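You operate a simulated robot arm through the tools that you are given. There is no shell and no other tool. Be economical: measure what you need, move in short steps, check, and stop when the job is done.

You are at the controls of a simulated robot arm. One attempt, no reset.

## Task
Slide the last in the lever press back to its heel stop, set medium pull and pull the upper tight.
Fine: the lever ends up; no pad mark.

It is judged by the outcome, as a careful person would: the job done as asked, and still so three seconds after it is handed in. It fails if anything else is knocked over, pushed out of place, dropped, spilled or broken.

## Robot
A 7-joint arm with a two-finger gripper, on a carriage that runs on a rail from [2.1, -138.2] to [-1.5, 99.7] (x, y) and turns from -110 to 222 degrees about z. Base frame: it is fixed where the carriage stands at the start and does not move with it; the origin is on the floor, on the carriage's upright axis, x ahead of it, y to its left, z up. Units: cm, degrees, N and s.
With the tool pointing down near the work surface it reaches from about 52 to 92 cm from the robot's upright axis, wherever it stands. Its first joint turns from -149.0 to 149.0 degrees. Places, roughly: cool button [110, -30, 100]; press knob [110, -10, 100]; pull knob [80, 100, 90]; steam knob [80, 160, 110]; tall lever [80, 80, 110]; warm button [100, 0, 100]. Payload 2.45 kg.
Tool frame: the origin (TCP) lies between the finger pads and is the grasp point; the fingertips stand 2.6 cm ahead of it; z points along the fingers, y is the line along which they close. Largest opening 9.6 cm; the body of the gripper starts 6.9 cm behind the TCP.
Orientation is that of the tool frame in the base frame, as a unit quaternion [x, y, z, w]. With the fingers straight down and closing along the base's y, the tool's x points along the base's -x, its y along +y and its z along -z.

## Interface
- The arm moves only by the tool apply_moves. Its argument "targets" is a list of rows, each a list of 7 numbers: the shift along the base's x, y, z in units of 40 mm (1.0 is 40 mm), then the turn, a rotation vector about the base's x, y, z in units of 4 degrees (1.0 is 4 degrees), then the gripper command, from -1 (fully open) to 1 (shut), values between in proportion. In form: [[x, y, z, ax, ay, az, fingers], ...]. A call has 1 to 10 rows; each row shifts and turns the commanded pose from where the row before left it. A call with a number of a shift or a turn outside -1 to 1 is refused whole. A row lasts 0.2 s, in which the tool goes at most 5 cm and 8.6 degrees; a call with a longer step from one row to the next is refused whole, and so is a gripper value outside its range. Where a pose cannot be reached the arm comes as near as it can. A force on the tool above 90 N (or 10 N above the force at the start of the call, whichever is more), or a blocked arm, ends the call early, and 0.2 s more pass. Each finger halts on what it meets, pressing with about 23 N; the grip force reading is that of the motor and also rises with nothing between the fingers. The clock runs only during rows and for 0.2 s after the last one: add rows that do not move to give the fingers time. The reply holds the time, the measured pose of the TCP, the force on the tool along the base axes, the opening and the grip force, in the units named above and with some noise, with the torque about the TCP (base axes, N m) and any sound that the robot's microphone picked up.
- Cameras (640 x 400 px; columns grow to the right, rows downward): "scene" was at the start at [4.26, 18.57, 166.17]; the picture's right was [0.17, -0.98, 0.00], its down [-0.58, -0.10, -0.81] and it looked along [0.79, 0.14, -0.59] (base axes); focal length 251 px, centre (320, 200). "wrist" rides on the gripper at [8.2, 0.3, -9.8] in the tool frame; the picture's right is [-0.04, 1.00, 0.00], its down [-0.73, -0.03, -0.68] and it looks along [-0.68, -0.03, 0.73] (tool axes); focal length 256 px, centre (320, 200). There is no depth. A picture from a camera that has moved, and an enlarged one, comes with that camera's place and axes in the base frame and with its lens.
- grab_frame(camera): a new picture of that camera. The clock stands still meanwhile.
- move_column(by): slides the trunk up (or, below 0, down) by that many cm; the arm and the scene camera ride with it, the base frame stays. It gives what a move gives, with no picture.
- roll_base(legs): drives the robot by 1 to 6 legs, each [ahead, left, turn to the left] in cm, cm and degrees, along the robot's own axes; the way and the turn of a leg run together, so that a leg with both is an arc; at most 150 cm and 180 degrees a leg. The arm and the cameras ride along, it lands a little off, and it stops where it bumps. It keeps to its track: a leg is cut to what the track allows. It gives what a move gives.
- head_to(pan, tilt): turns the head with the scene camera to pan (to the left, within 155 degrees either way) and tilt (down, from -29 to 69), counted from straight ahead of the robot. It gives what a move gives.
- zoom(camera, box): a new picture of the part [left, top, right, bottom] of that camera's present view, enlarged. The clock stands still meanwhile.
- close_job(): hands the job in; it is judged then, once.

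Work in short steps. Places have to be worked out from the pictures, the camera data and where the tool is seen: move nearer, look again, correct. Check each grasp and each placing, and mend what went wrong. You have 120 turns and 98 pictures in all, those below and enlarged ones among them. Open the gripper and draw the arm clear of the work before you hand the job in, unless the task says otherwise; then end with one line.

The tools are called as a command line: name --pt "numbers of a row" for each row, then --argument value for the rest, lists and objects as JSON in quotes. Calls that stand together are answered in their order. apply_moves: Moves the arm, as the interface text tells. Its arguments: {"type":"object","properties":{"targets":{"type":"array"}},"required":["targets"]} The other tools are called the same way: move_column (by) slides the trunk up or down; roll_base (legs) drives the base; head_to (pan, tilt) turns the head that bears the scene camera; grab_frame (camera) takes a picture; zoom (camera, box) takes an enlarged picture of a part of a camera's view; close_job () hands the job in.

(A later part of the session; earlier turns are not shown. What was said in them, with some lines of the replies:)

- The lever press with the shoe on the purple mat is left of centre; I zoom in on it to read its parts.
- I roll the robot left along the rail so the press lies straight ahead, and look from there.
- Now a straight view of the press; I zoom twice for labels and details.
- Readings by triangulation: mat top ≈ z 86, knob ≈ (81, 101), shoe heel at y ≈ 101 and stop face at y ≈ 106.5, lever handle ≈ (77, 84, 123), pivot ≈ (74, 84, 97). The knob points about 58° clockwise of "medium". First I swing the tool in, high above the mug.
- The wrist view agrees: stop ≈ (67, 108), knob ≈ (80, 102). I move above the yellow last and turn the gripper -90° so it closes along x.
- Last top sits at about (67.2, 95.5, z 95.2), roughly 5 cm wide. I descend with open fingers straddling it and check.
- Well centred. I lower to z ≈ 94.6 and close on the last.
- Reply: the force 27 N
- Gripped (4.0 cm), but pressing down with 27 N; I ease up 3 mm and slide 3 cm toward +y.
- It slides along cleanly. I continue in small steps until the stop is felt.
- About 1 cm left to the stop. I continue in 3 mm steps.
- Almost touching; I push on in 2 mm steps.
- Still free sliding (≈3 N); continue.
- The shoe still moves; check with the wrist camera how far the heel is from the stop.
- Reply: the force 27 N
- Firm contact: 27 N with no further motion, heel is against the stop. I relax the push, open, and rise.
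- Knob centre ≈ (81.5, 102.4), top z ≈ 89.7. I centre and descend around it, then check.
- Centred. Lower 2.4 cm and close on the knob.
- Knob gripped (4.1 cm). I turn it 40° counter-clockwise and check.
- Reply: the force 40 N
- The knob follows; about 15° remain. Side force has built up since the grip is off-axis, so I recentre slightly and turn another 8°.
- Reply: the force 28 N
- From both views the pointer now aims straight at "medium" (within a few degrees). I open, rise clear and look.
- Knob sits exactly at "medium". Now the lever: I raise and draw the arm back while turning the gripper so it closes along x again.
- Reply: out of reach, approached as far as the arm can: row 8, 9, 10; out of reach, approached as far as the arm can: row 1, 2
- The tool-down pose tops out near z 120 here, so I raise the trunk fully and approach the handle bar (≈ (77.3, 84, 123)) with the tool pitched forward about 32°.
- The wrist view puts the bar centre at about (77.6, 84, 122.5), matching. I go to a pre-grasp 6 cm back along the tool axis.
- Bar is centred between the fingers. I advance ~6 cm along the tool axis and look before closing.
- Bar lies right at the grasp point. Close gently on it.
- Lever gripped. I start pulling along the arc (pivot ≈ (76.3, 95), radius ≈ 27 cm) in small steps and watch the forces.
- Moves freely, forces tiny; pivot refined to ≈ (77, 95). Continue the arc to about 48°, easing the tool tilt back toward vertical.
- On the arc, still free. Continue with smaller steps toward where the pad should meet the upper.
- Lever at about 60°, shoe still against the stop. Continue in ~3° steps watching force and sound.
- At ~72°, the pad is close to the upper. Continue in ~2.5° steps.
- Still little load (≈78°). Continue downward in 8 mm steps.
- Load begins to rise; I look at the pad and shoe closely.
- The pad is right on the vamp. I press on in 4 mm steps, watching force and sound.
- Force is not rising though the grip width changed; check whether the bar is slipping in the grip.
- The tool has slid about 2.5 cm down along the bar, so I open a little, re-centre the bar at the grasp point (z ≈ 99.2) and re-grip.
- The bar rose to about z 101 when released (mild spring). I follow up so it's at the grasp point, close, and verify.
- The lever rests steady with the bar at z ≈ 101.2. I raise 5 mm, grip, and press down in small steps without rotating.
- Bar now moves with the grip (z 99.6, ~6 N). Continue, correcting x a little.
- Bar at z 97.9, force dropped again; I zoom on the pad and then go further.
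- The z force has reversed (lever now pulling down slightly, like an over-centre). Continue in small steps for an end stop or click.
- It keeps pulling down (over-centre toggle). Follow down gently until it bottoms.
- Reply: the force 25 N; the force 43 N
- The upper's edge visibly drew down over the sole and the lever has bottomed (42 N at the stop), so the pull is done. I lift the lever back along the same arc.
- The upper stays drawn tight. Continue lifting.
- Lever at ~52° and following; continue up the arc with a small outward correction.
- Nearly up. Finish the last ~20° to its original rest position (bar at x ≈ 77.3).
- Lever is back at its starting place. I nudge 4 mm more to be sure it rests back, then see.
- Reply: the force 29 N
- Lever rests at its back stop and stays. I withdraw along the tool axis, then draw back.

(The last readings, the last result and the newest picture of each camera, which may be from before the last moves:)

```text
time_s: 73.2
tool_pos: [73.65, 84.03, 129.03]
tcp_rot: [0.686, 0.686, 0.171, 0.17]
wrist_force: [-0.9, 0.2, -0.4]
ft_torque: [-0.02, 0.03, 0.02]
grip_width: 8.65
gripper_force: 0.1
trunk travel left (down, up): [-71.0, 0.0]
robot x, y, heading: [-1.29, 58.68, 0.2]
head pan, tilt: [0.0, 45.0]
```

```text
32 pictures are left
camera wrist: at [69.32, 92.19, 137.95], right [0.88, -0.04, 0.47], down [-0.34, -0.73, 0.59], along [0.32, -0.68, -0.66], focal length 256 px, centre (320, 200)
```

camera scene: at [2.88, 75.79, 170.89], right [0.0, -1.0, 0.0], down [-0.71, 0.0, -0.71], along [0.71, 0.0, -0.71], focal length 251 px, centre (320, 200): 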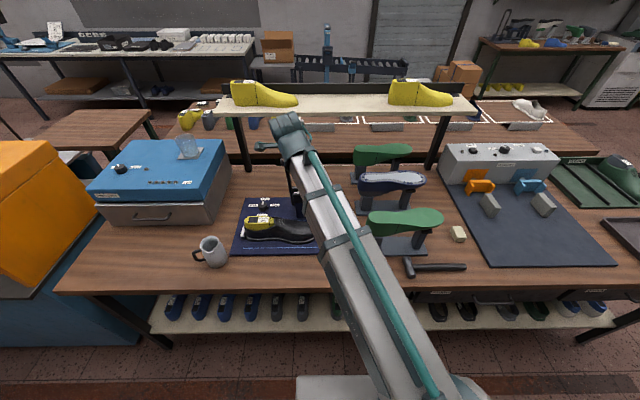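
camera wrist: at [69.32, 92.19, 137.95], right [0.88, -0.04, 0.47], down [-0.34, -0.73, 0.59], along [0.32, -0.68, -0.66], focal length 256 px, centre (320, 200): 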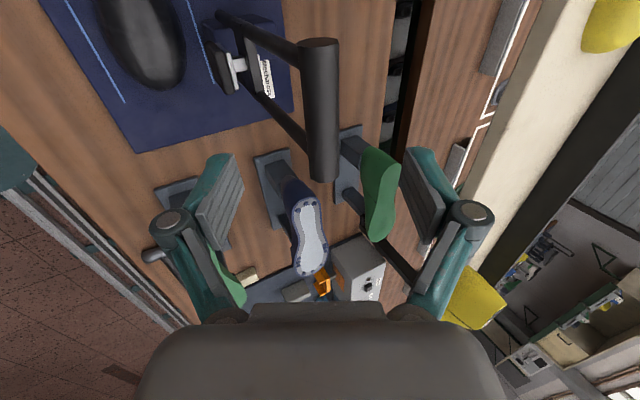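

Clear of the lever. Draw back and right so the scene camera can see the press.

apply_moves --pt "-0.8 0 0 0 0 0 -0.8" --pt "-0.8 0 0 0 0 0 -0.8" --pt "-0.5 -0.6 0 0 0 0 -0.8" --pt "-0.5 -0.8 0 0 0 0 -0.8" --pt "0 -0.9 0 0 0 0 -0.8" --pt "0 -0.9 0 0 0 0 -0.8" --pt "0 -0.9 0 0 0 0 -0.8" --pt "0 -0.9 0 0 0 0 -0.8"

grab_frame --camera "scene"

zoom --camera "scene" --box '[230, 190, 340, 260]'

```text
time_s: 75.0
tool_pos: [63.42, 63.95, 129.09]
tcp_rot: [0.685, 0.687, 0.171, 0.171]
wrist_force: [0.2, -0.3, -0.4]
ft_torque: [0.02, 0.0, -0.01]
grip_width: 8.63
gripper_force: 0.1
trunk travel left (down, up): [-71.0, 0.0]
robot x, y, heading: [-1.26, 58.82, -0.3]
head pan, tilt: [0.0, 45.0]
```

```text
31 pictures are left
camera scene: at [2.87, 75.81, 170.89], right [0.0, -1.0, 0.0], down [-0.71, 0.0, -0.71], along [0.71, 0.0, -0.71], focal length 251 px, centre (320, 200)
```

scene: 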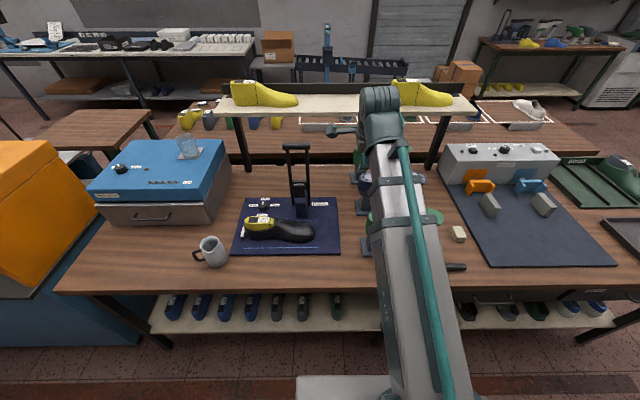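

```text
5.71 times, centred on (285, 225) of scene
camera zoom: at [2.87, 75.81, 170.89], right [0.0, -1.0, 0.0], down [-0.71, 0.0, -0.71], along [0.71, 0.0, -0.71], focal length 1432 px, centre (520, 57)
```

zoom: 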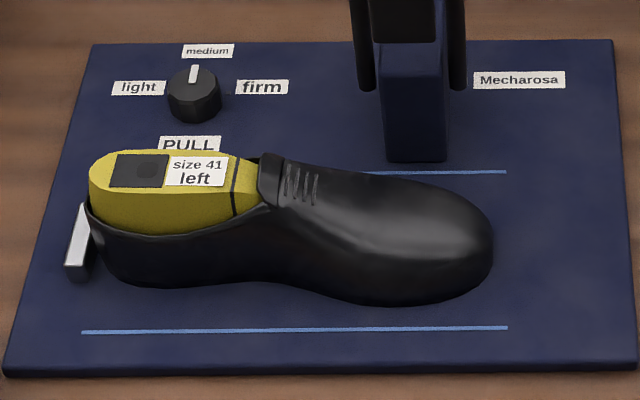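

The upper now hugs the last with no flare and no pad mark. The heel is at its stop, the knob reads medium, the lever is up and the arm is clear, so I hand in.

close_job

```text
The job is handed in.
```

The job is handed in: the last is back against its heel stop, the pull is on medium, the upper is pulled tight with no pad mark, and the lever is back up.
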